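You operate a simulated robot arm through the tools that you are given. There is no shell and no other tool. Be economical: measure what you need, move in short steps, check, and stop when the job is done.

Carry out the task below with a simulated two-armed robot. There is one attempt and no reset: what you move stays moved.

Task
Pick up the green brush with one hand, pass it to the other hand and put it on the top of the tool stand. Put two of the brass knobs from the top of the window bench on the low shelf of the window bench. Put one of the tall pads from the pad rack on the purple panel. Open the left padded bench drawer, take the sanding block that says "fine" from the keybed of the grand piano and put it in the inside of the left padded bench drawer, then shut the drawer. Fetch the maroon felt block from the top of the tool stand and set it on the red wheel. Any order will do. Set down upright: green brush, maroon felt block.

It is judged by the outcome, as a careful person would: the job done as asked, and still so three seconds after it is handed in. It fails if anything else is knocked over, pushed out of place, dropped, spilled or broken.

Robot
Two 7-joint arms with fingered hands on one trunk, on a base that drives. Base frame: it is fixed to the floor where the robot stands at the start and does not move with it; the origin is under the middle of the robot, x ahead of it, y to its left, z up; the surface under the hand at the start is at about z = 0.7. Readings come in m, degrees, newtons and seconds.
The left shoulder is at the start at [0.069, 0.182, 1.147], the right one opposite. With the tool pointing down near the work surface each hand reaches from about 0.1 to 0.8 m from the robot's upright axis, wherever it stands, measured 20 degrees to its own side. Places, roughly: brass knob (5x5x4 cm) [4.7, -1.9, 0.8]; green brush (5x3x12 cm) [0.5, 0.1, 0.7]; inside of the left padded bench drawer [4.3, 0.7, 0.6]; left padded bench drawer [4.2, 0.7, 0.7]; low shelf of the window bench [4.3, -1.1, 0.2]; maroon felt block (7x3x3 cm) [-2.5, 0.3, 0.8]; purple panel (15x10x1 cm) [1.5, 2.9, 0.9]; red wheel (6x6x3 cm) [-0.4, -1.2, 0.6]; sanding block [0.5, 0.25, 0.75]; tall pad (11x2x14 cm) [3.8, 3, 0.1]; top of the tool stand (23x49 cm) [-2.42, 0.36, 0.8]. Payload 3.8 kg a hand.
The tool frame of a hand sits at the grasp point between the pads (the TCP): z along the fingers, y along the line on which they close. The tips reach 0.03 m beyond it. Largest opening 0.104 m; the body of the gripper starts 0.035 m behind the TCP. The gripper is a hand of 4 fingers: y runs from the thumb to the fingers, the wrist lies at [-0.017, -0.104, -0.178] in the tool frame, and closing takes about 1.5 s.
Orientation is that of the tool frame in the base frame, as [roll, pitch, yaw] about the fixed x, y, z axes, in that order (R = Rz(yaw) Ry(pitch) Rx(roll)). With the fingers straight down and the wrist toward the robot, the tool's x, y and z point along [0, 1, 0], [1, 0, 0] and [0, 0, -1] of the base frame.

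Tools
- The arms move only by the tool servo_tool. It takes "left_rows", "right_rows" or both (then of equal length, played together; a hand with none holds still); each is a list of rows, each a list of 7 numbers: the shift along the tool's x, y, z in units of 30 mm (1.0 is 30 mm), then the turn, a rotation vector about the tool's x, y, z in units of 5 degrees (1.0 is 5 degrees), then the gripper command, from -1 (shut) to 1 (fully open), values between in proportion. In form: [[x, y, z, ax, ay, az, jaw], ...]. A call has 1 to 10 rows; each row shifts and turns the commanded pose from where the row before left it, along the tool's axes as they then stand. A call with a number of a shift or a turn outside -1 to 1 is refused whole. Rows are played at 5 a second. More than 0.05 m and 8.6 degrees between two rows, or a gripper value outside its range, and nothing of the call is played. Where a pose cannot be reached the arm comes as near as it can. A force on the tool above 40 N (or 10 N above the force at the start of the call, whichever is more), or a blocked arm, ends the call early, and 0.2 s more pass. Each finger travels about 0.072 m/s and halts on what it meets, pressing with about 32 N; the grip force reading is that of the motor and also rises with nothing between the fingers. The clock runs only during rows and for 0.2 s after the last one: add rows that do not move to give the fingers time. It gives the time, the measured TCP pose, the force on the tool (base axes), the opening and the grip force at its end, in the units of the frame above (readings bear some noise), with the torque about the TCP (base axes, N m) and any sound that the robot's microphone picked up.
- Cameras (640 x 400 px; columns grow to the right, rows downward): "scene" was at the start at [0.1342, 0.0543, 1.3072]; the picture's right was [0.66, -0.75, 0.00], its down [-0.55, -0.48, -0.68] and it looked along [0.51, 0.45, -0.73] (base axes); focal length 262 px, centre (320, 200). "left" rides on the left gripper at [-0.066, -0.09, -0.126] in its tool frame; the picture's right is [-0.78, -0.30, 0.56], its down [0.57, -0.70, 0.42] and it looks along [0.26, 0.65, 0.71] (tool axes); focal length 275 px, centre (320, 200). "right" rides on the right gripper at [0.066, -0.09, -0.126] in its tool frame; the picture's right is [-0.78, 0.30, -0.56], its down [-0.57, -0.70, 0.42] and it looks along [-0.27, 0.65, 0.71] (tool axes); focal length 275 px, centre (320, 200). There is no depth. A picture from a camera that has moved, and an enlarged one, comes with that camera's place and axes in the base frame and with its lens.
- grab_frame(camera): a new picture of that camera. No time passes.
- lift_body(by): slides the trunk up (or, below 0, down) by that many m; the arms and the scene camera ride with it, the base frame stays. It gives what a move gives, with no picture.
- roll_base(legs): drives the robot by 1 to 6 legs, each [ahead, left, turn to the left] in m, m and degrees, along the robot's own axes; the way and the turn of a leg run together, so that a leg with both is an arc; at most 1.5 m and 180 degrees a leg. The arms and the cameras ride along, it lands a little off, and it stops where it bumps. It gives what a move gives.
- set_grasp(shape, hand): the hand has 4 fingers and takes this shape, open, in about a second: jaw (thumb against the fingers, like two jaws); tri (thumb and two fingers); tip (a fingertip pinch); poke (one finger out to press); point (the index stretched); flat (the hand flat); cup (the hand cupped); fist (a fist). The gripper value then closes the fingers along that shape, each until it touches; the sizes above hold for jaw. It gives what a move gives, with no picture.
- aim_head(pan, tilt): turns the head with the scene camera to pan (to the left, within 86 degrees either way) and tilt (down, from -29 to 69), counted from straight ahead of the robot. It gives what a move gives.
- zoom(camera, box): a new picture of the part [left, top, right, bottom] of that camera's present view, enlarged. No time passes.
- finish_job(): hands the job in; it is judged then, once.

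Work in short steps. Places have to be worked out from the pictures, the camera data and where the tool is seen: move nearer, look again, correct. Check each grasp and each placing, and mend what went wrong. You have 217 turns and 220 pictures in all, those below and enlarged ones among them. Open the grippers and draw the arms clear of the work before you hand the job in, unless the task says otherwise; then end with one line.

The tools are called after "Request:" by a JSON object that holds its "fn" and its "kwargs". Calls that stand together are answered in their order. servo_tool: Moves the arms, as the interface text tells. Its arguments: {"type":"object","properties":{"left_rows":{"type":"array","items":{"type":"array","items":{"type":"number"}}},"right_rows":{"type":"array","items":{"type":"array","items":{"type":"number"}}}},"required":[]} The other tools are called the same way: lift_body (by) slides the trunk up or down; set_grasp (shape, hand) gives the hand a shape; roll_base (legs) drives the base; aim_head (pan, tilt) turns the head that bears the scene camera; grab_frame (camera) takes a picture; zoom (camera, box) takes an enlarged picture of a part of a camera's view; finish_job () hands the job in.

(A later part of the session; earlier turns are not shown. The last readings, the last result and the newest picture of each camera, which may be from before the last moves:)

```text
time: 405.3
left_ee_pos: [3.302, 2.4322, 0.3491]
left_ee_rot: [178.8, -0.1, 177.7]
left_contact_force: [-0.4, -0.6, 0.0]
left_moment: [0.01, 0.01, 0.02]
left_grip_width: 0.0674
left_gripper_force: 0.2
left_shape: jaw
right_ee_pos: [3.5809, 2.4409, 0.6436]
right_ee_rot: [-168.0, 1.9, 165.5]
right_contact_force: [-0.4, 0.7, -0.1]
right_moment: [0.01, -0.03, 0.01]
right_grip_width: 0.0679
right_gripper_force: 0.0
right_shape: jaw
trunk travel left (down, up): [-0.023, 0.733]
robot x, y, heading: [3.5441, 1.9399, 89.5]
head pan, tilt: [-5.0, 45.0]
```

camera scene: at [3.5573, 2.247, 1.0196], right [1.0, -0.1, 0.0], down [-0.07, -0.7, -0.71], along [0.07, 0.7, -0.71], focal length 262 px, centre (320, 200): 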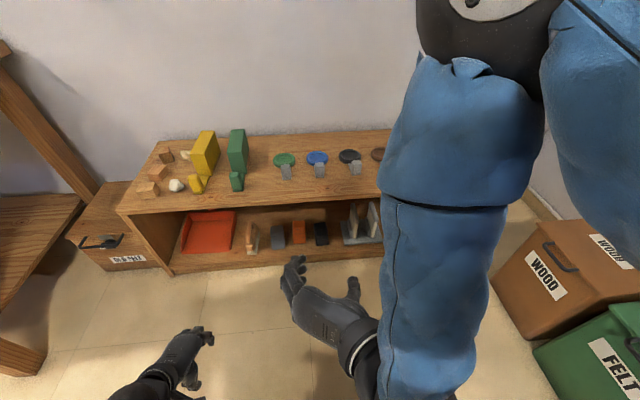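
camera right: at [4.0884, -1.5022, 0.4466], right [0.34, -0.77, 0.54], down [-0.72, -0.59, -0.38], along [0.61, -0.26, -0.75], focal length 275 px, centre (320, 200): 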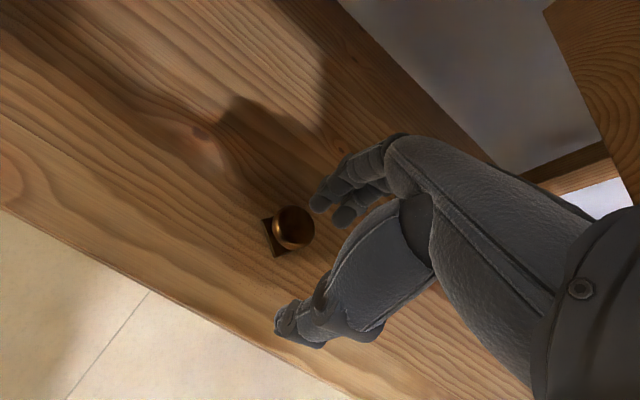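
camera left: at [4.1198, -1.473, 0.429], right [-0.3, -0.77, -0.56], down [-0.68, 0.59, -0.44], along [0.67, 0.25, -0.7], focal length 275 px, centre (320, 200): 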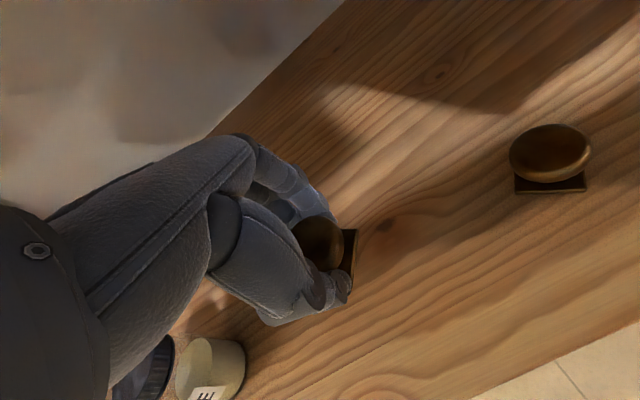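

Request:
{"fn": "servo_tool", "kwargs": {"right_rows": [[-0.45, 0.46, 0.95, -0.24, 0, 0, 0.3], [-0.45, 0.46, 0.95, -0.24, 0, 0, 0.3], [-0.45, 0.46, 0.95, -0.24, 0, 0, 0.3], [-0.45, 0.46, 0.95, -0.24, 0, 0, 0.3], [-0.45, 0.46, 0.95, -0.24, 0, 0, 0.3], [-0.45, 0.46, 0.95, -0.24, 0, 0, 0.3], [-0.45, 0.46, 0.95, -0.24, 0, 0, 0.3], [-0.45, 0.46, 0.95, -0.24, 0, 0, 0.3], [-0.45, 0.46, 0.95, -0.24, 0, 0, 0.3], [-0.45, 0.46, 0.95, -0.24, 0, 0, 0.3]]}}

Request:
{"fn": "servo_tool", "kwargs": {"right_rows": [[0, 0, 0.3, 0, 0, -1, 0.3], [0, 0, 0.3, 0, 0, -1, 0.3], [0, 0, 0, 0, 0, -1, 0.3], [0, 0, 0, 0, 0, -1, 0.3], [0, 0, 0, 0, 0, -1, 0.3], [0, 0, 0, 0, 0, -1, 0.3], [0, 0, 0, 0, 0, -1, 0.3], [0, 0, 0, 0, 0, -1, 0.3], [0, 0, 0, 0, 0, -1, 0.3], [0, 0, 0, 0, 0, -1, 0.3]]}}

```text
time: 407.5
left_ee_pos: [3.3022, 2.4316, 0.3498]
left_ee_rot: [178.8, 0.0, 177.7]
left_contact_force: [-0.1, 0.2, -0.1]
left_moment: [0.01, 0.01, -0.02]
left_grip_width: 0.0673
left_gripper_force: 0.0
left_shape: jaw
right_ee_pos: [3.7507, 2.5087, 0.3465]
right_ee_rot: [179.9, 2.0, 165.5]
right_contact_force: [0.7, 0.1, 0.5]
right_moment: [-0.01, 0.02, -0.01]
right_grip_width: 0.0675
right_gripper_force: 0.1
right_shape: jaw
trunk travel left (down, up): [-0.023, 0.733]
robot x, y, heading: [3.5477, 1.9423, 89.5]
head pan, tilt: [-5.0, 45.0]
```

```text
time: 409.7
left_ee_pos: [3.301, 2.4306, 0.3493]
left_ee_rot: [178.9, 0.0, 177.7]
left_contact_force: [0.2, -0.5, -0.4]
left_moment: [-0.02, -0.01, 0.04]
left_grip_width: 0.067
left_gripper_force: 0.1
left_shape: jaw
right_ee_pos: [3.7, 2.4995, 0.4034]
right_ee_rot: [-176.0, 2.9, -163.0]
right_contact_force: [0.0, 0.5, -0.9]
right_moment: [-0.03, -0.01, 0.01]
right_grip_width: 0.0675
right_gripper_force: 0.1
right_shape: jaw
right hand out of reach, approached as far as the arm can: row 1, 2, 3, 4, 5, 6, 7, 8, 9
trunk travel left (down, up): [-0.023, 0.733]
robot x, y, heading: [3.5444, 1.9406, 89.7]
head pan, tilt: [-5.0, 45.0]
```

Turning that way runs out of reach at low height. I try the opposite yaw, with the fingers to the right and the wrist to the left.

Request:
{"fn": "servo_tool", "kwargs": {"right_rows": [[0, 0, 0, 0, 0, 1, 0.3], [0, 0, 0, 0, 0, 1, 0.3], [0, 0, 0, 0, 0, 1, 0.3], [0, 0, 0, 0, 0, 1, 0.3], [0, 0, 0, 0, 0, 1, 0.3], [0, 0, 0, 0, 0, 1, 0.3], [0, 0, 0, 0, 0, 1, 0.3], [0, 0, 0, 0, 0, 1, 0.3], [0, 0, 0, 0, 0, 1, 0.3], [0, 0, 0, 0, 0, 1, 0.3]]}}

Request:
{"fn": "servo_tool", "kwargs": {"right_rows": [[0, 0, 0.3, 0, 0, 1, 0.3], [0, 0, 0.3, 0, 0, 1, 0.3], [0, 0, 0.3, 0, 0, 1, 0.3], [0, 0, 0, 0, 0, 1, 0.3], [0, 0, 0, 0, 0, 1, 0.3], [0, 0, 0, 0, 0, 1, 0.3], [0, 0, 0, 0, 0, 1, 0.3], [0, 0, 0, 0, 0, 1, 0.3], [0, 0, 0, 0, 0, 1, 0.3], [0, 0, 0, 0, 0, 1, 0.3]]}}

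```text
time: 411.9
left_ee_pos: [3.3023, 2.4308, 0.3503]
left_ee_rot: [178.8, 0.0, 177.7]
left_contact_force: [-0.1, 0.1, -0.4]
left_moment: [0.01, 0.0, -0.03]
left_grip_width: 0.0674
left_gripper_force: 0.1
left_shape: jaw
right_ee_pos: [3.7013, 2.4979, 0.4029]
right_ee_rot: [-179.7, 4.9, 146.8]
right_contact_force: [-0.7, 0.5, -0.3]
right_moment: [-0.01, -0.01, -0.01]
right_grip_width: 0.0676
right_gripper_force: 0.0
right_shape: jaw
trunk travel left (down, up): [-0.023, 0.733]
robot x, y, heading: [3.5439, 1.9422, 89.5]
head pan, tilt: [-5.0, 45.0]
```

```text
time: 414.1
left_ee_pos: [3.3028, 2.4315, 0.3499]
left_ee_rot: [178.9, 0.0, 177.8]
left_contact_force: [-0.2, 0.6, -0.2]
left_moment: [0.02, -0.03, 0.0]
left_grip_width: 0.0671
left_gripper_force: 0.0
left_shape: jaw
right_ee_pos: [3.7014, 2.4979, 0.3751]
right_ee_rot: [176.4, 3.4, 96.6]
right_contact_force: [-0.8, -0.1, 0.2]
right_moment: [-0.02, 0.02, -0.01]
right_grip_width: 0.0673
right_gripper_force: 0.1
right_shape: jaw
trunk travel left (down, up): [-0.023, 0.733]
robot x, y, heading: [3.5456, 1.9396, 89.8]
head pan, tilt: [-5.0, 45.0]
```

That direction works. Now I pitch the fingers forward.

Request:
{"fn": "servo_tool", "kwargs": {"right_rows": [[0, 0, 0, 0, 1, 0, 0.3], [0, 0, 0, 0, 1, 0, 0.3], [0, 0, 0, 0, 1, 0, 0.3], [0, 0, 0, 0, 1, 0, 0.3], [0, 0, 0, 0, 1, 0, 0.3], [0, 0, 0, 0, 1, 0, 0.3], [0, 0, 0, 0, 1, 0, 0.3], [0, 0, 0, 0, 1, 0, 0.3], [0, 0, 0, 0, 1, 0, 0.3], [0, 0, 0, 0, 1, 0, 0.3]]}}

Request:
{"fn": "servo_tool", "kwargs": {"right_rows": [[-0.7, 0.3, 0, 0.4, 1, 0, 0.3], [-0.7, 0.3, 0, 0, 1, 0, 0.3], [-0.7, 0.3, 0, 0, 0.5, 0, 0.3], [-0.7, 0.3, 0, 0, 0, 0, 0.3], [-0.7, 0.3, 0, 0, 0, 0, 0.3], [0, 0, 0, 0, 0, 0, 0.3]]}}

Request:
{"fn": "grab_frame", "kwargs": {"camera": "scene"}}

```text
time: 416.3
left_ee_pos: [3.3022, 2.4323, 0.3494]
left_ee_rot: [178.7, -0.1, 177.6]
left_contact_force: [-1.3, 0.5, 0.3]
left_moment: [-0.03, -0.02, 0.0]
left_grip_width: 0.0676
left_gripper_force: 0.1
left_shape: jaw
right_ee_pos: [3.7016, 2.4969, 0.3771]
right_ee_rot: [174.7, -46.6, 100.8]
right_contact_force: [0.7, 0.1, -0.3]
right_moment: [0.0, -0.01, 0.01]
right_grip_width: 0.0676
right_gripper_force: 0.1
right_shape: jaw
trunk travel left (down, up): [-0.023, 0.733]
robot x, y, heading: [3.5439, 1.9417, 89.6]
head pan, tilt: [-5.0, 45.0]
```

```text
time: 417.7
left_ee_pos: [3.3017, 2.4323, 0.3498]
left_ee_rot: [178.9, 0.1, 177.7]
left_contact_force: [0.8, 0.0, -0.2]
left_moment: [0.0, 0.0, -0.01]
left_grip_width: 0.067
left_gripper_force: 0.2
left_shape: jaw
right_ee_pos: [3.7355, 2.4545, 0.3005]
right_ee_rot: [175.6, -58.5, 101.5]
right_contact_force: [0.8, 0.8, -0.2]
right_moment: [0.03, 0.0, -0.02]
right_grip_width: 0.0674
right_gripper_force: 0.0
right_shape: jaw
right hand out of reach, approached as far as the arm can: row 4, 5
trunk travel left (down, up): [-0.023, 0.733]
robot x, y, heading: [3.5477, 1.9413, 89.5]
head pan, tilt: [-5.0, 45.0]
```

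```text
45 pictures are left
camera scene: at [3.5574, 2.247, 1.0197], right [1.0, -0.1, 0.0], down [-0.07, -0.7, -0.71], along [0.07, 0.7, -0.71], focal length 262 px, centre (320, 200)
```

scene: 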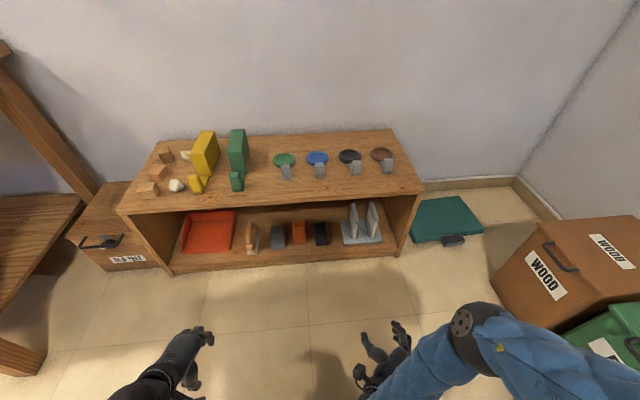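

The hand now points forward low at [3.7355, 2.4545, 0.30], closing along x. I zoom in on the rack to pin down the pads.

Request:
{"fn": "zoom", "kwargs": {"camera": "scene", "box": [310, 180, 420, 260]}}

```text
5.00 times, centred on (365, 220) of scene
camera zoom: at [3.5574, 2.247, 1.0197], right [1.0, -0.1, 0.0], down [-0.07, -0.7, -0.71], along [0.07, 0.7, -0.71], focal length 1311 px, centre (95, 100)
```

zoom: 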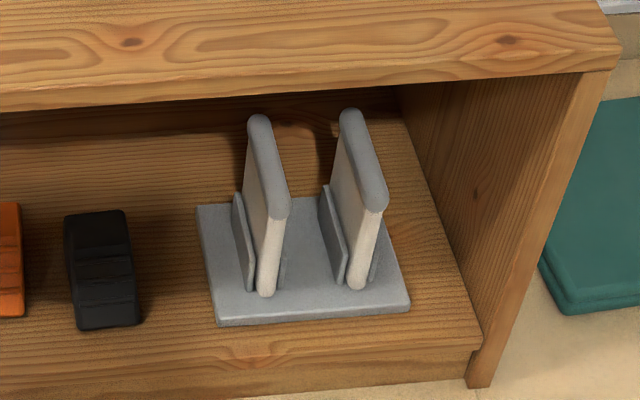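

Pad 1 stands at x ≈ 3.778 with its front edge y ≈ 2.92, z 0.08–0.21, in a slot that looks open at the front. I square up the hand and reach forward and down to the grip height, still in front of the bench.

Request:
{"fn": "servo_tool", "kwargs": {"right_rows": [[0, 0, 0, -0.65, 0, 0.4, 0.0], [0, 0, 0, -0.65, 0, 0.4, 0.0], [-0.25, 0.2, 0.81, 0, 0, 0, 0.0], [-0.25, 0.2, 0.81, 0, 0, 0, 0.0], [-0.25, 0.2, 0.81, 0, 0, 0, 0.0], [-0.25, 0.2, 0.81, 0, 0, 0, 0.0], [-0.25, 0.2, 0.81, 0, 0, 0, 0.0], [-0.25, 0.2, 0.81, 0, 0, 0, 0.0], [0, 0, 0, 0, 0, 0, 0.0]]}}

```text
time: 419.7
left_ee_pos: [3.302, 2.4316, 0.3489]
left_ee_rot: [178.7, 0.1, 177.7]
left_contact_force: [0.1, 0.0, -0.3]
left_moment: [-0.02, -0.02, 0.04]
left_grip_width: 0.0674
left_gripper_force: 0.1
left_shape: jaw
right_ee_pos: [3.7823, 2.5394, 0.2384]
right_ee_rot: [175.7, -59.3, 94.6]
right_contact_force: [0.1, -0.4, 0.4]
right_moment: [0.01, -0.02, -0.05]
right_grip_width: 0.0525
right_gripper_force: 0.1
right_shape: jaw
right hand out of reach, approached as far as the arm can: row 6, 7, 8
trunk travel left (down, up): [-0.023, 0.733]
robot x, y, heading: [3.543, 1.9418, 89.6]
head pan, tilt: [-5.0, 45.0]
```

Height 0.238 is the arm's limit here; with the trunk's last 2 cm that still overlaps the pad's upper half. I pull the left hand back out of the way, lower the trunk, and drive forward 0.30 m.

Request:
{"fn": "servo_tool", "kwargs": {"left_rows": [[0, -0.9, -0.3, 0, 0, 0, 0.3], [0, -0.9, -0.3, 0, 0, 0, 0.3], [0, -0.9, -0.3, 0, 0, 0, 0.3], [0, -0.9, -0.3, 0, 0, 0, 0.3], [0, -0.9, -0.3, 0, 0, 0, 0.3], [0, -0.9, -0.3, 0, 0, 0, 0.3]]}}

Request:
{"fn": "lift_body", "kwargs": {"by": -0.02}}

Request:
{"fn": "roll_base", "kwargs": {"legs": [[0.3, 0, 0.4]]}}

Request:
{"fn": "grab_frame", "kwargs": {"camera": "right"}}

Request:
{"fn": "grab_frame", "kwargs": {"camera": "scene"}}

```text
time: 421.1
left_ee_pos: [3.2979, 2.2706, 0.399]
left_ee_rot: [178.7, 0.0, 177.8]
left_contact_force: [0.2, 0.1, -0.5]
left_moment: [0.01, 0.0, -0.03]
left_grip_width: 0.0673
left_gripper_force: 0.2
left_shape: jaw
right_ee_pos: [3.7806, 2.5397, 0.239]
right_ee_rot: [175.7, -59.3, 94.6]
right_contact_force: [-0.4, 0.0, 0.9]
right_moment: [0.01, 0.0, 0.0]
right_grip_width: 0.0525
right_gripper_force: 0.0
right_shape: jaw
trunk travel left (down, up): [-0.023, 0.733]
robot x, y, heading: [3.5482, 1.9376, 89.5]
head pan, tilt: [-5.0, 45.0]
```

```text
time: 421.8
left_ee_pos: [3.296, 2.2692, 0.3803]
left_ee_rot: [178.7, -0.1, 177.7]
left_contact_force: [0.8, 0.1, 0.6]
left_moment: [-0.02, -0.02, 0.01]
left_grip_width: 0.0673
left_gripper_force: 0.0
left_shape: jaw
right_ee_pos: [3.7808, 2.5391, 0.2189]
right_ee_rot: [175.6, -59.4, 94.7]
right_contact_force: [-0.3, -0.2, 0.0]
right_moment: [0.0, 0.04, 0.02]
right_grip_width: 0.0521
right_gripper_force: 0.1
right_shape: jaw
trunk travel left (down, up): [-0.003, 0.753]
robot x, y, heading: [3.5463, 1.94, 89.5]
head pan, tilt: [-5.0, 45.0]
```

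```text
time: 423.8
left_ee_pos: [3.2941, 2.569, 0.3802]
left_ee_rot: [178.8, -0.1, 178.1]
left_contact_force: [-0.1, 0.1, -0.1]
left_moment: [-0.01, 0.02, 0.02]
left_grip_width: 0.0671
left_gripper_force: 0.0
left_shape: jaw
right_ee_pos: [3.7777, 2.8406, 0.2184]
right_ee_rot: [175.7, -59.3, 95.0]
right_contact_force: [0.5, 0.4, -0.4]
right_moment: [-0.03, -0.01, 0.0]
right_grip_width: 0.0524
right_gripper_force: 0.1
right_shape: jaw
trunk travel left (down, up): [-0.003, 0.753]
robot x, y, heading: [3.5465, 2.2434, 89.7]
head pan, tilt: [-5.0, 45.0]
```

```text
43 pictures are left
camera right: at [3.6864, 2.7643, 0.3363], right [0.33, -0.87, -0.37], down [-0.68, 0.06, -0.74], along [0.66, 0.49, -0.57], focal length 275 px, centre (320, 200)
```

right: 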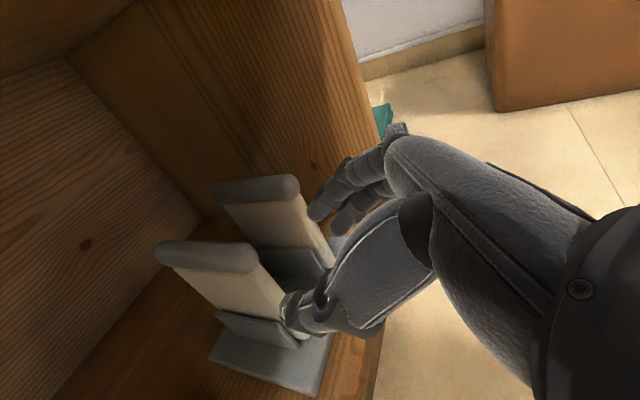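

```text
42 pictures are left
camera scene: at [3.5569, 2.5618, 0.9981], right [1.0, -0.09, 0.0], down [-0.06, -0.7, -0.71], along [0.06, 0.7, -0.71], focal length 262 px, centre (320, 200)
```

scene: 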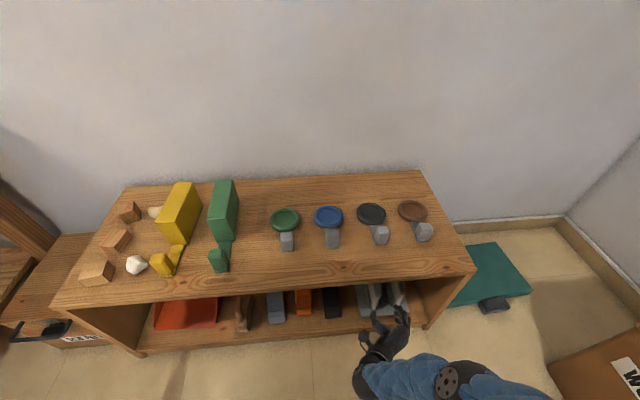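

Thumb and fingers line up either side of pad 1 (x 3.78). I roll forward 10 cm to straddle it.

Request:
{"fn": "roll_base", "kwargs": {"legs": [[0.1, 0, 0]]}}

Request:
{"fn": "grab_frame", "kwargs": {"camera": "right"}}

```text
time: 425.0
left_ee_pos: [3.2971, 2.6691, 0.3798]
left_ee_rot: [178.8, -0.1, 178.0]
left_contact_force: [0.2, 0.8, -0.5]
left_moment: [-0.04, 0.0, -0.01]
left_grip_width: 0.0673
left_gripper_force: 0.0
left_shape: jaw
right_ee_pos: [3.7807, 2.9384, 0.2175]
right_ee_rot: [175.7, -59.3, 94.8]
right_contact_force: [-0.1, -0.9, -0.5]
right_moment: [0.02, -0.01, -0.03]
right_grip_width: 0.0523
right_gripper_force: 0.0
right_shape: jaw
trunk travel left (down, up): [-0.003, 0.753]
robot x, y, heading: [3.5468, 2.3432, 89.8]
head pan, tilt: [-5.0, 45.0]
```

```text
41 pictures are left
camera right: at [3.6889, 2.8623, 0.3362], right [0.33, -0.87, -0.37], down [-0.68, 0.06, -0.74], along [0.66, 0.49, -0.57], focal length 275 px, centre (320, 200)
```

right: 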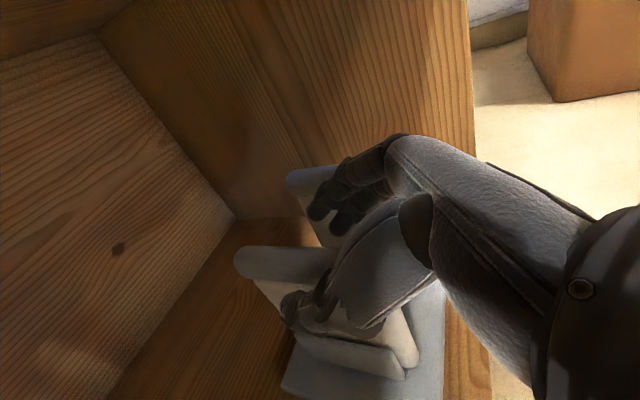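

The pad is between the thumb and fingers, so I close and lift about 1.5 cm.

Request:
{"fn": "servo_tool", "kwargs": {"right_rows": [[0, 0, 0, 0, 0, 0, -0.4], [0, 0, 0, 0, 0, 0, -1], [0, 0, 0, 0, 0, 0, -1], [0, 0, 0, 0, 0, 0, -1], [0, 0, 0, 0, 0, 0, -1], [0, 0, 0, 0, 0, 0, -1]]}}

Request:
{"fn": "lift_body", "kwargs": {"by": 0.02}}

Request:
{"fn": "grab_frame", "kwargs": {"camera": "right"}}

```text
time: 426.4
left_ee_pos: [3.2965, 2.6684, 0.3803]
left_ee_rot: [178.9, -0.1, 177.9]
left_contact_force: [0.7, -0.5, 0.1]
left_moment: [0.02, -0.01, 0.01]
left_grip_width: 0.0673
left_gripper_force: 0.0
left_shape: jaw
right_ee_pos: [3.7803, 2.9397, 0.2183]
right_ee_rot: [175.6, -59.2, 94.9]
right_contact_force: [-0.1, 0.1, -0.4]
right_moment: [-0.02, 0.08, 0.05]
right_grip_width: 0.0144
right_gripper_force: 31.8
right_shape: jaw
trunk travel left (down, up): [-0.003, 0.753]
robot x, y, heading: [3.5471, 2.3409, 89.9]
head pan, tilt: [-5.0, 45.0]
```

```text
time: 427.0
left_ee_pos: [3.2966, 2.6694, 0.4001]
left_ee_rot: [178.9, 0.0, 177.9]
left_contact_force: [0.2, -0.9, 0.2]
left_moment: [0.0, 0.01, 0.0]
left_grip_width: 0.0674
left_gripper_force: 0.1
left_shape: jaw
right_ee_pos: [3.7813, 2.9393, 0.2385]
right_ee_rot: [175.7, -59.2, 94.7]
right_contact_force: [-0.6, -0.1, -0.2]
right_moment: [-0.05, -0.02, 0.0]
right_grip_width: 0.0145
right_gripper_force: 32.0
right_shape: jaw
trunk travel left (down, up): [-0.023, 0.733]
robot x, y, heading: [3.5477, 2.3421, 89.7]
head pan, tilt: [-5.0, 45.0]
```

```text
40 pictures are left
camera right: at [3.6891, 2.8622, 0.3557], right [0.33, -0.87, -0.37], down [-0.67, 0.06, -0.74], along [0.66, 0.49, -0.57], focal length 275 px, centre (320, 200)
```

right: 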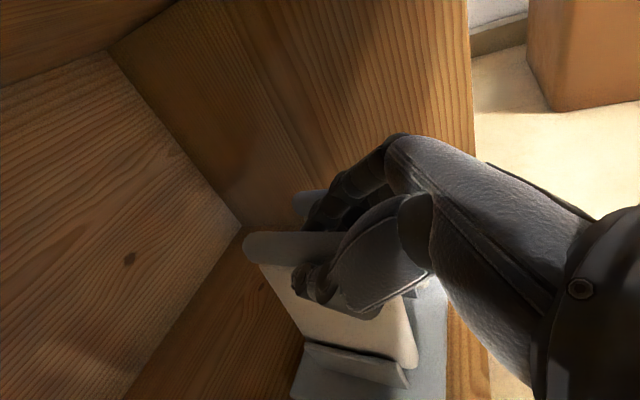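

The pad rises with the hand. I lift 2 cm more and back straight out.

Request:
{"fn": "lift_body", "kwargs": {"by": 0.02}}

Request:
{"fn": "roll_base", "kwargs": {"legs": [[-0.15, 0, 0], [-0.45, 0, 0]]}}

Request:
{"fn": "grab_frame", "kwargs": {"camera": "right"}}

Request:
{"fn": "grab_frame", "kwargs": {"camera": "scene"}}

```text
time: 427.7
left_ee_pos: [3.2963, 2.669, 0.4195]
left_ee_rot: [178.7, 0.0, 177.8]
left_contact_force: [-0.6, 0.5, 0.4]
left_moment: [0.0, 0.03, -0.02]
left_grip_width: 0.0673
left_gripper_force: 0.2
left_shape: jaw
right_ee_pos: [3.7815, 2.9376, 0.2597]
right_ee_rot: [175.9, -59.1, 94.6]
right_contact_force: [-1.0, -6.2, -4.7]
right_moment: [1.25, -0.56, 0.67]
right_grip_width: 0.0143
right_gripper_force: 32.2
right_shape: jaw
trunk travel left (down, up): [-0.043, 0.713]
robot x, y, heading: [3.5506, 2.3407, 89.7]
head pan, tilt: [-5.0, 45.0]
```

```text
time: 431.4
left_ee_pos: [3.2924, 2.0561, 0.4203]
left_ee_rot: [178.8, -0.1, 179.0]
left_contact_force: [-0.2, -0.3, 0.3]
left_moment: [0.0, -0.05, 0.0]
left_grip_width: 0.0672
left_gripper_force: 0.0
left_shape: jaw
right_ee_pos: [3.7726, 2.3388, 0.261]
right_ee_rot: [175.8, -59.3, 95.9]
right_contact_force: [0.0, 0.1, -0.6]
right_moment: [0.0, 0.02, -0.02]
right_grip_width: 0.0145
right_gripper_force: 32.6
right_shape: jaw
trunk travel left (down, up): [-0.043, 0.713]
robot x, y, heading: [3.5534, 1.7375, 90.8]
head pan, tilt: [-5.0, 45.0]
```

```text
39 pictures are left
camera right: at [3.6818, 2.2595, 0.3775], right [0.35, -0.86, -0.37], down [-0.68, 0.04, -0.73], along [0.65, 0.5, -0.57], focal length 275 px, centre (320, 200)
```

right: 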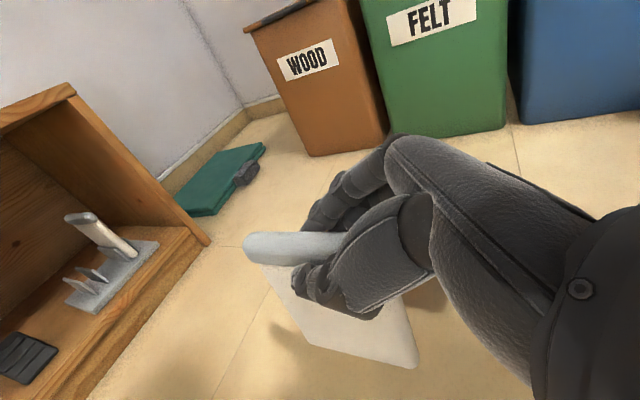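

```text
38 pictures are left
camera scene: at [3.5557, 2.0294, 1.0412], right [1.0, -0.07, 0.0], down [-0.05, -0.71, -0.71], along [0.05, 0.7, -0.71], focal length 262 px, centre (320, 200)
```

scene: 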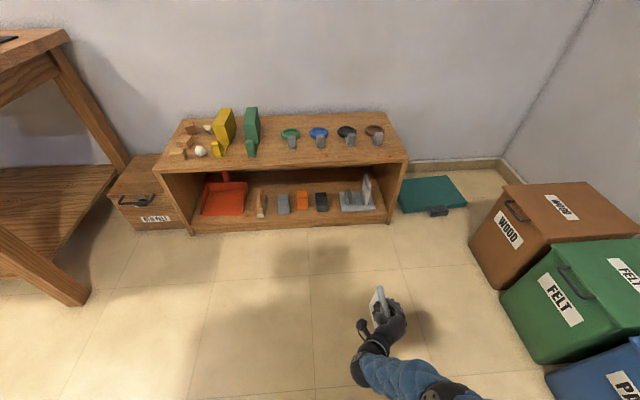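

The pad is free, and the rack and other pad still stand. I raise the trunk and strafe west along the north bench toward the purple panel (x ≈ 1.5).

Request:
{"fn": "lift_body", "kwargs": {"by": 0.4}}

Request:
{"fn": "lift_body", "kwargs": {"by": 0.28}}

Request:
{"fn": "roll_base", "kwargs": {"legs": [[0, 0, -0.8], [0, 0.95, 0], [0, 0.95, 0]]}}

Request:
{"fn": "aim_head", "kwargs": {"pan": 0, "tilt": 35}}

Request:
{"fn": "grab_frame", "kwargs": {"camera": "scene"}}

```text
time: 435.2
left_ee_pos: [3.292, 2.0569, 0.8209]
left_ee_rot: [178.8, 0.0, 179.2]
left_contact_force: [0.7, 0.0, 0.0]
left_moment: [0.04, 0.01, -0.04]
left_grip_width: 0.0673
left_gripper_force: 0.0
left_shape: jaw
right_ee_pos: [3.7715, 2.4028, 0.8714]
right_ee_rot: [164.0, -80.7, 107.3]
right_contact_force: [0.2, 0.5, -0.7]
right_moment: [-0.07, 0.0, 0.01]
right_grip_width: 0.0143
right_gripper_force: 32.0
right_shape: jaw
trunk travel left (down, up): [-0.443, 0.313]
robot x, y, heading: [3.5481, 1.7349, 90.6]
head pan, tilt: [-5.0, 45.0]
```

```text
time: 438.1
left_ee_pos: [3.2931, 2.0578, 1.1008]
left_ee_rot: [178.8, 0.0, 179.1]
left_contact_force: [0.2, 0.9, -0.7]
left_moment: [-0.01, -0.01, 0.01]
left_grip_width: 0.0673
left_gripper_force: 0.1
left_shape: jaw
right_ee_pos: [3.7719, 2.4033, 1.1783]
right_ee_rot: [159.0, -82.9, 112.3]
right_contact_force: [-0.3, 0.8, -1.0]
right_moment: [-0.05, 0.02, 0.02]
right_grip_width: 0.0139
right_gripper_force: 31.6
right_shape: jaw
trunk travel left (down, up): [-0.723, 0.033]
robot x, y, heading: [3.5517, 1.7315, 90.8]
head pan, tilt: [-5.0, 45.0]
```

```text
time: 447.8
left_ee_pos: [1.4262, 2.0844, 1.1008]
left_ee_rot: [178.8, -0.1, 176.7]
left_contact_force: [0.7, 0.2, 0.0]
left_moment: [-0.04, 0.03, 0.0]
left_grip_width: 0.0672
left_gripper_force: 0.1
left_shape: jaw
right_ee_pos: [1.9191, 2.4117, 1.179]
right_ee_rot: [159.8, -82.9, 109.1]
right_contact_force: [-1.0, 0.1, 0.0]
right_moment: [-0.02, -0.01, 0.03]
right_grip_width: 0.0142
right_gripper_force: 32.6
right_shape: jaw
trunk travel left (down, up): [-0.723, 0.033]
robot x, y, heading: [1.6697, 1.7533, 88.5]
head pan, tilt: [-5.0, 45.0]
```

```text
time: 448.6
left_ee_pos: [1.4252, 2.0851, 1.1013]
left_ee_rot: [178.8, 0.0, 176.6]
left_contact_force: [0.2, 1.2, -0.1]
left_moment: [-0.02, 0.0, -0.02]
left_grip_width: 0.0671
left_gripper_force: 0.0
left_shape: jaw
right_ee_pos: [1.9188, 2.4124, 1.1769]
right_ee_rot: [158.9, -83.0, 109.9]
right_contact_force: [0.9, -0.1, -1.1]
right_moment: [0.0, 0.04, 0.0]
right_grip_width: 0.0143
right_gripper_force: 31.8
right_shape: jaw
trunk travel left (down, up): [-0.723, 0.033]
robot x, y, heading: [1.6709, 1.7502, 88.5]
head pan, tilt: [0.0, 35.0]
```

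```text
37 pictures are left
camera scene: at [1.6744, 1.8531, 1.7501], right [1.0, -0.03, 0.0], down [-0.02, -0.57, -0.82], along [0.02, 0.82, -0.57], focal length 262 px, centre (320, 200)
```

scene: 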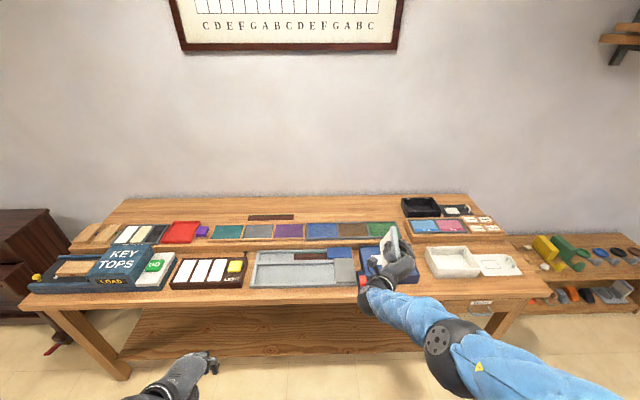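

Request:
{"fn": "zoom", "kwargs": {"camera": "scene", "box": [190, 195, 430, 310]}}

```text
2.67 times, centred on (310, 252) of scene
camera zoom: at [1.6744, 1.8531, 1.7501], right [1.0, -0.03, 0.0], down [-0.02, -0.57, -0.82], along [0.02, 0.82, -0.57], focal length 699 px, centre (347, 60)
```

zoom: 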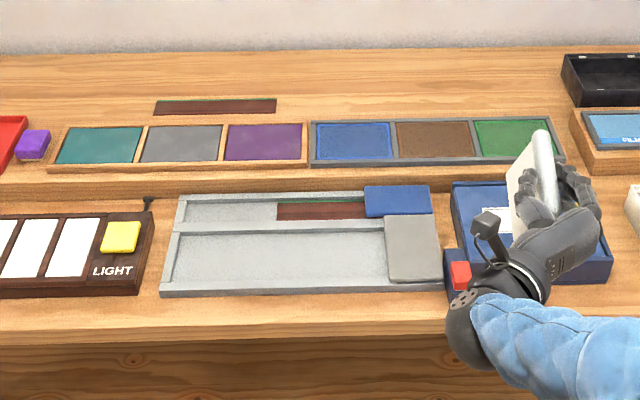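

The purple panel is at about [1.54, 2.84, 0.89]; its free 15 cm side runs along x. I turn the hand so the pad's 11 cm edge also runs along x, with the fingers pointing left and the pad upright.

Request:
{"fn": "servo_tool", "kwargs": {"right_rows": [[0, 0, 0, 0, -1, 0, -1], [0, 0, 0, 0, -1, 0, -1], [0, 0, 0, 0, -1, 0, -1], [0, 0, 0, 0, -1, 0, -1], [0, 0, 0, 0, -0.9, 0, -1], [0, 0, 0, 1, 0, -0.61, -1], [0, 0, 0, 1, 0, -0.61, -1], [0, 0, 0, 1, 0, -0.61, -1], [0, 0, 0, 1, 0, -0.61, -1], [0, 0, 0, 1, 0, -0.61, -1]]}}

Request:
{"fn": "servo_tool", "kwargs": {"right_rows": [[0, 0, 0, 1, 0, -0.61, -1], [0, 0, 0, 1, 0, -0.61, -1], [0, 0, 0, 1, 0, -0.61, -1], [0, 0, 0, 1, 0, -0.61, -1], [0, 0, 0, 1, 0, -0.61, -1], [0, 0, 0, 1, 0, -0.61, -1], [0, 0, 0, 1, 0, -0.61, -1], [0, 0, 0, 1, 0, -0.61, -1], [0, 0, 0, 1, 0, -0.61, -1], [0, 0, 0, 1, 0, -0.61, -1]]}}

```text
time: 450.8
left_ee_pos: [1.4247, 2.0866, 1.1003]
left_ee_rot: [178.8, 0.0, 176.6]
left_contact_force: [0.7, -1.0, 0.0]
left_moment: [0.0, -0.02, 0.02]
left_grip_width: 0.0674
left_gripper_force: 0.1
left_shape: jaw
right_ee_pos: [1.8943, 2.4342, 1.1884]
right_ee_rot: [176.1, -56.3, 120.2]
right_contact_force: [0.5, 0.3, -1.2]
right_moment: [-0.01, -0.02, -0.01]
right_grip_width: 0.0143
right_gripper_force: 31.7
right_shape: jaw
right hand out of reach, approached as far as the arm can: row 10
trunk travel left (down, up): [-0.723, 0.033]
robot x, y, heading: [1.6727, 1.7534, 88.7]
head pan, tilt: [0.0, 35.0]
```

```text
time: 453.0
left_ee_pos: [1.426, 2.0863, 1.1006]
left_ee_rot: [178.9, 0.0, 176.7]
left_contact_force: [-0.4, 0.3, -0.3]
left_moment: [0.0, -0.01, -0.01]
left_grip_width: 0.067
left_gripper_force: 0.2
left_shape: jaw
right_ee_pos: [1.8722, 2.4373, 1.2011]
right_ee_rot: [177.6, -54.8, 123.5]
right_contact_force: [0.5, 0.0, -0.3]
right_moment: [-0.04, -0.03, 0.01]
right_grip_width: 0.0144
right_gripper_force: 31.8
right_shape: jaw
right hand out of reach, approached as far as the arm can: row 1, 2, 3, 4, 5, 6, 7, 8, 9, 10
trunk travel left (down, up): [-0.723, 0.033]
robot x, y, heading: [1.6698, 1.7501, 88.5]
head pan, tilt: [0.0, 35.0]
```

The wrist stops at about 33° left of straight ahead. That's workable: with the base turned to heading 112°, the pad's 11×2 cm foot sits diagonally within the 15×10 cm panel. I turn and drive in.

Request:
{"fn": "roll_base", "kwargs": {"legs": [[0, 0, 23.5], [0.33, -0.12, 0]]}}

Request:
{"fn": "aim_head", "kwargs": {"pan": -15, "tilt": 48}}

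Request:
{"fn": "grab_frame", "kwargs": {"camera": "scene"}}

Request:
{"fn": "grab_frame", "kwargs": {"camera": "right"}}

```text
time: 456.5
left_ee_pos: [1.2924, 2.3146, 1.1001]
left_ee_rot: [178.8, 0.0, -159.0]
left_contact_force: [0.7, -0.5, 0.2]
left_moment: [0.01, 0.0, -0.01]
left_grip_width: 0.0675
left_gripper_force: 0.0
left_shape: jaw
right_ee_pos: [1.553, 2.8176, 1.2009]
right_ee_rot: [177.7, -54.8, 147.8]
right_contact_force: [0.7, -0.4, 0.0]
right_moment: [0.0, 0.01, 0.02]
right_grip_width: 0.0142
right_gripper_force: 31.9
right_shape: jaw
trunk travel left (down, up): [-0.723, 0.033]
robot x, y, heading: [1.6523, 2.1094, 113.1]
head pan, tilt: [0.0, 35.0]
```

```text
time: 457.3
left_ee_pos: [1.2918, 2.3145, 1.1005]
left_ee_rot: [178.8, -0.2, -159.0]
left_contact_force: [0.6, -1.6, -1.0]
left_moment: [0.03, 0.03, 0.0]
left_grip_width: 0.0673
left_gripper_force: 0.1
left_shape: jaw
right_ee_pos: [1.5535, 2.8189, 1.2015]
right_ee_rot: [177.6, -54.7, 147.8]
right_contact_force: [0.0, -0.9, -1.2]
right_moment: [0.0, -0.02, 0.0]
right_grip_width: 0.0141
right_gripper_force: 32.4
right_shape: jaw
trunk travel left (down, up): [-0.723, 0.033]
robot x, y, heading: [1.6508, 2.1131, 112.9]
head pan, tilt: [-15.0, 48.0]
```

```text
35 pictures are left
camera scene: at [1.639, 2.2017, 1.7312], right [0.99, 0.14, 0.0], down [0.1, -0.74, -0.67], along [-0.09, 0.66, -0.74], focal length 262 px, centre (320, 200)
```

scene: 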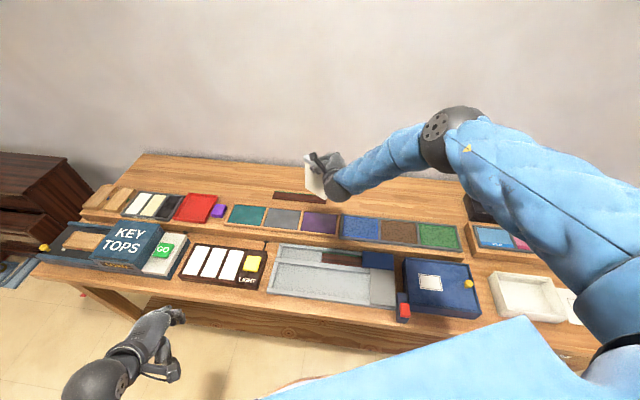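

```text
34 pictures are left
camera right: at [1.5554, 2.7044, 1.3247], right [0.92, -0.26, -0.3], down [-0.4, -0.56, -0.73], along [0.02, 0.79, -0.61], focal length 275 px, centre (320, 200)
```

right: 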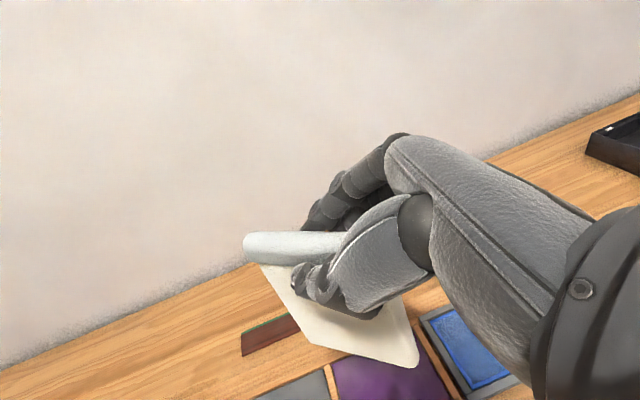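

The panel centre comes out at [1.548, 2.84] from both cameras. I correct the tilt, shift the pad 2.4 cm in +x, and lower 14 cm.

Request:
{"fn": "servo_tool", "kwargs": {"right_rows": [[-0.17, 0.25, -0.27, 0, 0.4, 0, -1], [-0.17, 0.25, -0.27, 0, 0.4, 0, -1], [0, 0, 0, 0, 0, 0, -1]]}}

Request:
{"fn": "lift_body", "kwargs": {"by": -0.13}}

Request:
{"fn": "zoom", "kwargs": {"camera": "scene", "box": [230, 130, 420, 260]}}

Request:
{"fn": "grab_frame", "kwargs": {"camera": "right"}}

```text
time: 458.1
left_ee_pos: [1.2924, 2.3136, 1.0997]
left_ee_rot: [178.9, -0.2, -159.0]
left_contact_force: [0.3, 0.5, -0.9]
left_moment: [-0.02, -0.01, 0.01]
left_grip_width: 0.0672
left_gripper_force: 0.0
left_shape: jaw
right_ee_pos: [1.5444, 2.8169, 1.2199]
right_ee_rot: [177.8, -57.7, 146.6]
right_contact_force: [0.2, -0.8, -1.0]
right_moment: [0.0, -0.02, 0.01]
right_grip_width: 0.0145
right_gripper_force: 32.0
right_shape: jaw
right hand out of reach, approached as far as the arm can: row 1, 2
trunk travel left (down, up): [-0.723, 0.033]
robot x, y, heading: [1.6508, 2.1121, 112.8]
head pan, tilt: [-15.0, 48.0]
```

```text
time: 459.6
left_ee_pos: [1.292, 2.3146, 0.9692]
left_ee_rot: [178.6, 0.0, -159.0]
left_contact_force: [0.1, 0.7, -0.6]
left_moment: [0.0, -0.01, -0.01]
left_grip_width: 0.0674
left_gripper_force: 0.1
left_shape: jaw
right_ee_pos: [1.5445, 2.8183, 1.0851]
right_ee_rot: [178.1, -57.4, 146.4]
right_contact_force: [0.1, 0.0, -0.3]
right_moment: [-0.04, -0.03, 0.01]
right_grip_width: 0.0141
right_gripper_force: 31.8
right_shape: jaw
trunk travel left (down, up): [-0.593, 0.163]
robot x, y, heading: [1.65, 2.1103, 112.8]
head pan, tilt: [-15.0, 48.0]
```

```text
3.08 times, centred on (325, 195) of scene
camera zoom: at [1.6381, 2.2039, 1.6013], right [0.99, 0.14, 0.0], down [0.1, -0.74, -0.67], along [-0.09, 0.66, -0.74], focal length 807 px, centre (305, 215)
```

zoom: 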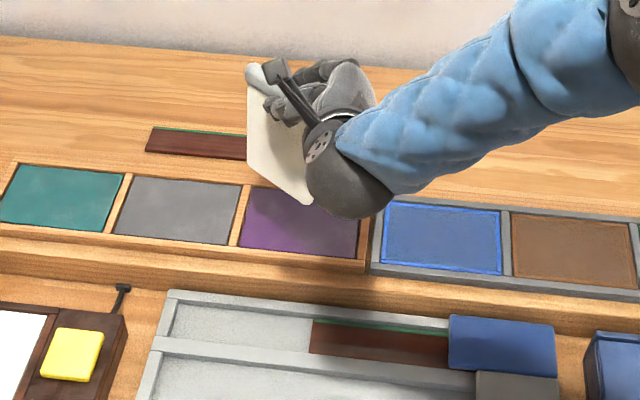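

```text
32 pictures are left
camera right: at [1.5495, 2.7015, 1.208], right [0.9, -0.26, -0.35], down [-0.44, -0.53, -0.72], along [0.0, 0.8, -0.6], focal length 275 px, centre (320, 200)
```

right: 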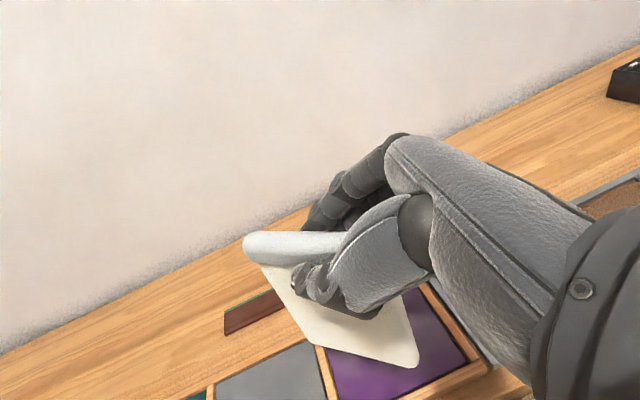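

The pad's foot is centred at about [1.52, 2.833], so it needs +2.8 cm in x. The base can do that. Then I lower further.

Request:
{"fn": "roll_base", "kwargs": {"legs": [[-0.006, -0.03, 0]]}}

Request:
{"fn": "lift_body", "kwargs": {"by": -0.045}}

Request:
{"fn": "zoom", "kwargs": {"camera": "scene", "box": [260, 140, 400, 240]}}

```text
time: 460.5
left_ee_pos: [1.3233, 2.3195, 0.9691]
left_ee_rot: [178.8, -0.1, -159.0]
left_contact_force: [0.4, 0.0, 0.4]
left_moment: [0.0, 0.03, 0.02]
left_grip_width: 0.0674
left_gripper_force: 0.1
left_shape: jaw
right_ee_pos: [1.5742, 2.8232, 1.0857]
right_ee_rot: [178.1, -57.4, 146.4]
right_contact_force: [0.2, -0.4, -1.6]
right_moment: [-0.01, -0.04, 0.0]
right_grip_width: 0.0143
right_gripper_force: 32.5
right_shape: jaw
trunk travel left (down, up): [-0.593, 0.163]
robot x, y, heading: [1.6841, 2.1208, 112.9]
head pan, tilt: [-15.0, 48.0]
```

```text
time: 461.4
left_ee_pos: [1.3215, 2.3198, 0.9256]
left_ee_rot: [178.7, 0.0, -159.1]
left_contact_force: [-0.3, -0.6, 0.0]
left_moment: [0.05, 0.0, 0.01]
left_grip_width: 0.0676
left_gripper_force: 0.0
left_shape: jaw
right_ee_pos: [1.5722, 2.8234, 1.0412]
right_ee_rot: [178.1, -57.4, 146.5]
right_contact_force: [0.6, -0.8, -0.6]
right_moment: [0.02, -0.05, -0.03]
right_grip_width: 0.014
right_gripper_force: 32.1
right_shape: jaw
trunk travel left (down, up): [-0.548, 0.208]
robot x, y, heading: [1.683, 2.117, 112.8]
head pan, tilt: [-15.0, 48.0]
```

```text
4.00 times, centred on (330, 190) of scene
camera zoom: at [1.666, 2.2123, 1.5561], right [0.99, 0.14, 0.0], down [0.1, -0.74, -0.67], along [-0.09, 0.66, -0.74], focal length 1049 px, centre (280, 240)
```

zoom: 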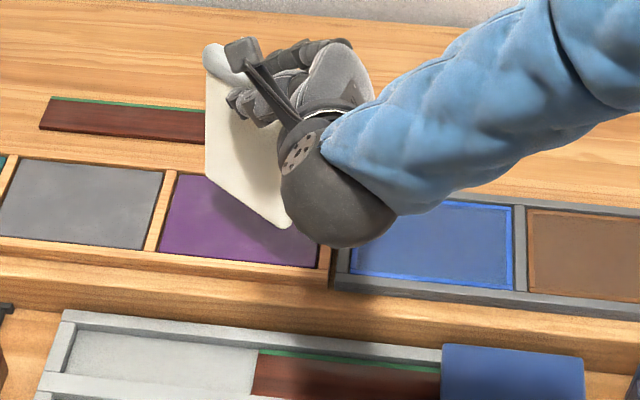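

Request:
{"fn": "lift_body", "kwargs": {"by": -0.01}}

Request:
{"fn": "lift_body", "kwargs": {"by": -0.006}}

Request:
{"fn": "zoom", "kwargs": {"camera": "scene", "box": [260, 140, 400, 240]}}

```text
time: 461.9
left_ee_pos: [1.322, 2.3195, 0.9156]
left_ee_rot: [178.7, -0.1, -158.9]
left_contact_force: [0.9, -0.4, -0.8]
left_moment: [0.05, 0.0, -0.02]
left_grip_width: 0.0672
left_gripper_force: 0.1
left_shape: jaw
right_ee_pos: [1.5735, 2.824, 1.0307]
right_ee_rot: [178.2, -57.4, 146.1]
right_contact_force: [-0.5, 0.1, -0.8]
right_moment: [-0.03, -0.04, -0.03]
right_grip_width: 0.014
right_gripper_force: 31.6
right_shape: jaw
trunk travel left (down, up): [-0.538, 0.218]
robot x, y, heading: [1.684, 2.1167, 112.7]
head pan, tilt: [-15.0, 48.0]
```

```text
time: 462.5
left_ee_pos: [1.3218, 2.3185, 0.9092]
left_ee_rot: [178.9, 0.0, -159.0]
left_contact_force: [0.0, 0.4, 0.2]
left_moment: [0.01, 0.01, 0.01]
left_grip_width: 0.067
left_gripper_force: 0.0
left_shape: jaw
right_ee_pos: [1.5736, 2.8237, 1.0247]
right_ee_rot: [178.3, -57.3, 146.3]
right_contact_force: [-0.1, 0.2, -1.8]
right_moment: [0.0, -0.01, -0.01]
right_grip_width: 0.0143
right_gripper_force: 32.2
right_shape: jaw
trunk travel left (down, up): [-0.532, 0.224]
robot x, y, heading: [1.6854, 2.117, 112.9]
head pan, tilt: [-15.0, 48.0]
```

```text
4.00 times, centred on (330, 190) of scene
camera zoom: at [1.6666, 2.2141, 1.54], right [0.99, 0.14, 0.0], down [0.1, -0.74, -0.67], along [-0.09, 0.66, -0.74], focal length 1049 px, centre (280, 240)
```

zoom: 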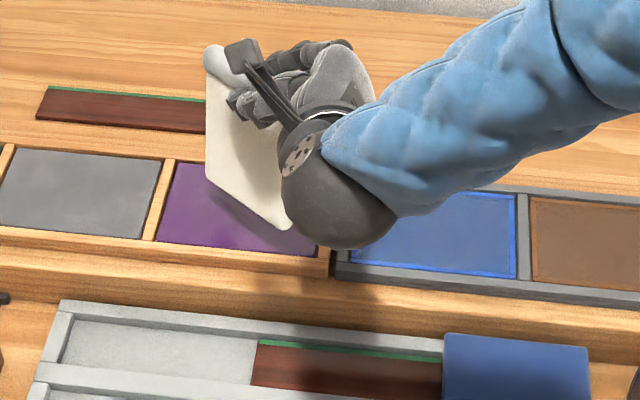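

Request:
{"fn": "lift_body", "kwargs": {"by": -0.005}}

Request:
{"fn": "lift_body", "kwargs": {"by": -0.004}}

Request:
{"fn": "lift_body", "kwargs": {"by": -0.003}}

```text
time: 463.0
left_ee_pos: [1.3224, 2.3194, 0.9052]
left_ee_rot: [178.8, 0.0, -159.0]
left_contact_force: [-0.3, 0.2, 0.6]
left_moment: [0.04, 0.02, -0.02]
left_grip_width: 0.0673
left_gripper_force: 0.2
left_shape: jaw
right_ee_pos: [1.5723, 2.823, 1.0201]
right_ee_rot: [178.5, -57.4, 146.1]
right_contact_force: [0.0, 0.0, -1.5]
right_moment: [0.01, -0.03, -0.03]
right_grip_width: 0.0144
right_gripper_force: 31.9
right_shape: jaw
trunk travel left (down, up): [-0.527, 0.229]
robot x, y, heading: [1.6814, 2.1179, 112.6]
head pan, tilt: [-15.0, 48.0]
```

```text
time: 463.6
left_ee_pos: [1.3233, 2.32, 0.9005]
left_ee_rot: [178.8, -0.1, -158.9]
left_contact_force: [0.4, 0.6, -0.3]
left_moment: [-0.04, -0.01, 0.01]
left_grip_width: 0.0671
left_gripper_force: 0.2
left_shape: jaw
right_ee_pos: [1.5722, 2.8242, 1.0166]
right_ee_rot: [178.4, -57.4, 146.0]
right_contact_force: [0.5, 0.7, -1.4]
right_moment: [0.0, -0.02, 0.0]
right_grip_width: 0.0139
right_gripper_force: 31.7
right_shape: jaw
trunk travel left (down, up): [-0.523, 0.233]
robot x, y, heading: [1.685, 2.1175, 112.8]
head pan, tilt: [-15.0, 48.0]
```

```text
time: 464.1
left_ee_pos: [1.3226, 2.3205, 0.8979]
left_ee_rot: [178.9, -0.1, -159.0]
left_contact_force: [-0.3, -1.1, -0.4]
left_moment: [0.02, -0.03, -0.01]
left_grip_width: 0.0672
left_gripper_force: 0.0
left_shape: jaw
right_ee_pos: [1.5722, 2.8237, 1.0146]
right_ee_rot: [178.5, -57.5, 146.1]
right_contact_force: [0.3, 1.4, -0.4]
right_moment: [0.02, -0.02, 0.03]
right_grip_width: 0.0143
right_gripper_force: 31.4
right_shape: jaw
trunk travel left (down, up): [-0.52, 0.236]
robot x, y, heading: [1.6818, 2.1132, 112.6]
head pan, tilt: [-15.0, 48.0]
```

Just reaching the surface. I take three more small steps.

Request:
{"fn": "lift_body", "kwargs": {"by": -0.003}}

Request:
{"fn": "lift_body", "kwargs": {"by": -0.003}}

Request:
{"fn": "lift_body", "kwargs": {"by": -0.003}}

Request:
{"fn": "zoom", "kwargs": {"camera": "scene", "box": [260, 140, 400, 240]}}

```text
time: 464.6
left_ee_pos: [1.3213, 2.3197, 0.8947]
left_ee_rot: [178.8, -0.2, -159.0]
left_contact_force: [-0.5, -0.4, -0.1]
left_moment: [-0.03, -0.01, 0.01]
left_grip_width: 0.0673
left_gripper_force: 0.1
left_shape: jaw
right_ee_pos: [1.5712, 2.8228, 1.0114]
right_ee_rot: [178.5, -57.5, 146.1]
right_contact_force: [-0.4, 0.2, -0.8]
right_moment: [-0.03, 0.03, -0.01]
right_grip_width: 0.0142
right_gripper_force: 32.4
right_shape: jaw
trunk travel left (down, up): [-0.517, 0.239]
robot x, y, heading: [1.679, 2.1164, 112.8]
head pan, tilt: [-15.0, 48.0]
```

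```text
time: 465.1
left_ee_pos: [1.3228, 2.3201, 0.8907]
left_ee_rot: [178.8, -0.1, -159.0]
left_contact_force: [0.0, 0.7, -0.6]
left_moment: [0.02, 0.02, -0.02]
left_grip_width: 0.0671
left_gripper_force: 0.1
left_shape: jaw
right_ee_pos: [1.5716, 2.8233, 1.0077]
right_ee_rot: [178.7, -57.5, 145.9]
right_contact_force: [-1.0, -0.1, -0.5]
right_moment: [0.01, 0.0, 0.03]
right_grip_width: 0.0139
right_gripper_force: 31.9
right_shape: jaw
trunk travel left (down, up): [-0.514, 0.242]
robot x, y, heading: [1.6781, 2.1157, 113.0]
head pan, tilt: [-15.0, 48.0]
```

```text
time: 465.6
left_ee_pos: [1.3213, 2.32, 0.8875]
left_ee_rot: [178.8, -0.1, -159.0]
left_contact_force: [0.0, -0.6, -0.1]
left_moment: [0.02, -0.01, -0.02]
left_grip_width: 0.0673
left_gripper_force: 0.0
left_shape: jaw
right_ee_pos: [1.5702, 2.8236, 1.006]
right_ee_rot: [178.7, -57.5, 145.8]
right_contact_force: [-0.5, 0.2, 0.1]
right_moment: [0.05, 0.0, 0.04]
right_grip_width: 0.014
right_gripper_force: 32.6
right_shape: jaw
trunk travel left (down, up): [-0.511, 0.245]
robot x, y, heading: [1.6833, 2.1172, 112.9]
head pan, tilt: [-15.0, 48.0]
```

```text
4.00 times, centred on (330, 190) of scene
camera zoom: at [1.6655, 2.2163, 1.5189], right [0.99, 0.14, 0.0], down [0.1, -0.74, -0.67], along [-0.09, 0.66, -0.74], focal length 1049 px, centre (280, 240)
```

zoom: 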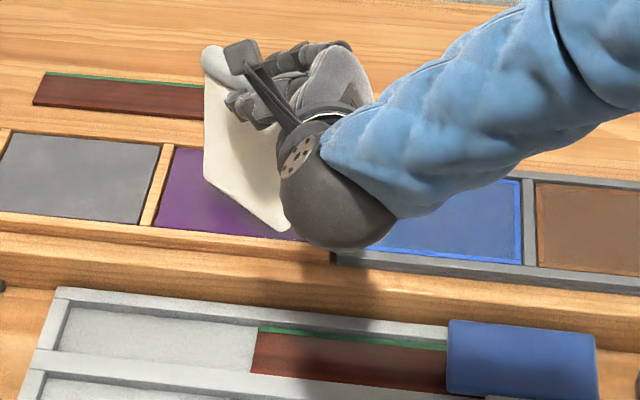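

Request:
{"fn": "lift_body", "kwargs": {"by": -0.006}}

Request:
{"fn": "lift_body", "kwargs": {"by": -0.005}}

Request:
{"fn": "lift_body", "kwargs": {"by": -0.004}}

```text
time: 466.2
left_ee_pos: [1.3226, 2.3199, 0.8825]
left_ee_rot: [178.8, 0.0, -159.1]
left_contact_force: [0.1, -0.2, -0.7]
left_moment: [0.02, -0.02, 0.02]
left_grip_width: 0.0671
left_gripper_force: 0.1
left_shape: jaw
right_ee_pos: [1.5722, 2.8235, 0.9986]
right_ee_rot: [178.6, -57.6, 145.9]
right_contact_force: [0.3, -0.5, -0.7]
right_moment: [0.0, -0.01, 0.0]
right_grip_width: 0.0143
right_gripper_force: 31.6
right_shape: jaw
trunk travel left (down, up): [-0.505, 0.251]
robot x, y, heading: [1.6814, 2.1168, 112.7]
head pan, tilt: [-15.0, 48.0]
```

```text
time: 466.7
left_ee_pos: [1.3222, 2.3204, 0.8766]
left_ee_rot: [178.8, -0.1, -158.9]
left_contact_force: [0.5, 0.0, -0.2]
left_moment: [0.05, -0.03, 0.01]
left_grip_width: 0.0672
left_gripper_force: 0.1
left_shape: jaw
right_ee_pos: [1.5724, 2.8237, 0.994]
right_ee_rot: [178.7, -57.5, 145.9]
right_contact_force: [0.4, -0.9, -1.2]
right_moment: [-0.01, -0.03, 0.0]
right_grip_width: 0.0146
right_gripper_force: 32.0
right_shape: jaw
trunk travel left (down, up): [-0.5, 0.256]
robot x, y, heading: [1.6814, 2.1179, 112.8]
head pan, tilt: [-15.0, 48.0]
```

```text
time: 467.3
left_ee_pos: [1.3221, 2.3195, 0.8742]
left_ee_rot: [178.8, -0.1, -159.0]
left_contact_force: [-0.3, 1.0, 0.4]
left_moment: [0.03, 0.0, 0.0]
left_grip_width: 0.0674
left_gripper_force: 0.1
left_shape: jaw
right_ee_pos: [1.5714, 2.8233, 0.9901]
right_ee_rot: [178.6, -57.5, 145.9]
right_contact_force: [0.4, -0.5, -0.1]
right_moment: [0.02, 0.06, 0.0]
right_grip_width: 0.0144
right_gripper_force: 31.6
right_shape: jaw
trunk travel left (down, up): [-0.496, 0.26]
robot x, y, heading: [1.6831, 2.1191, 112.8]
head pan, tilt: [-15.0, 48.0]
```

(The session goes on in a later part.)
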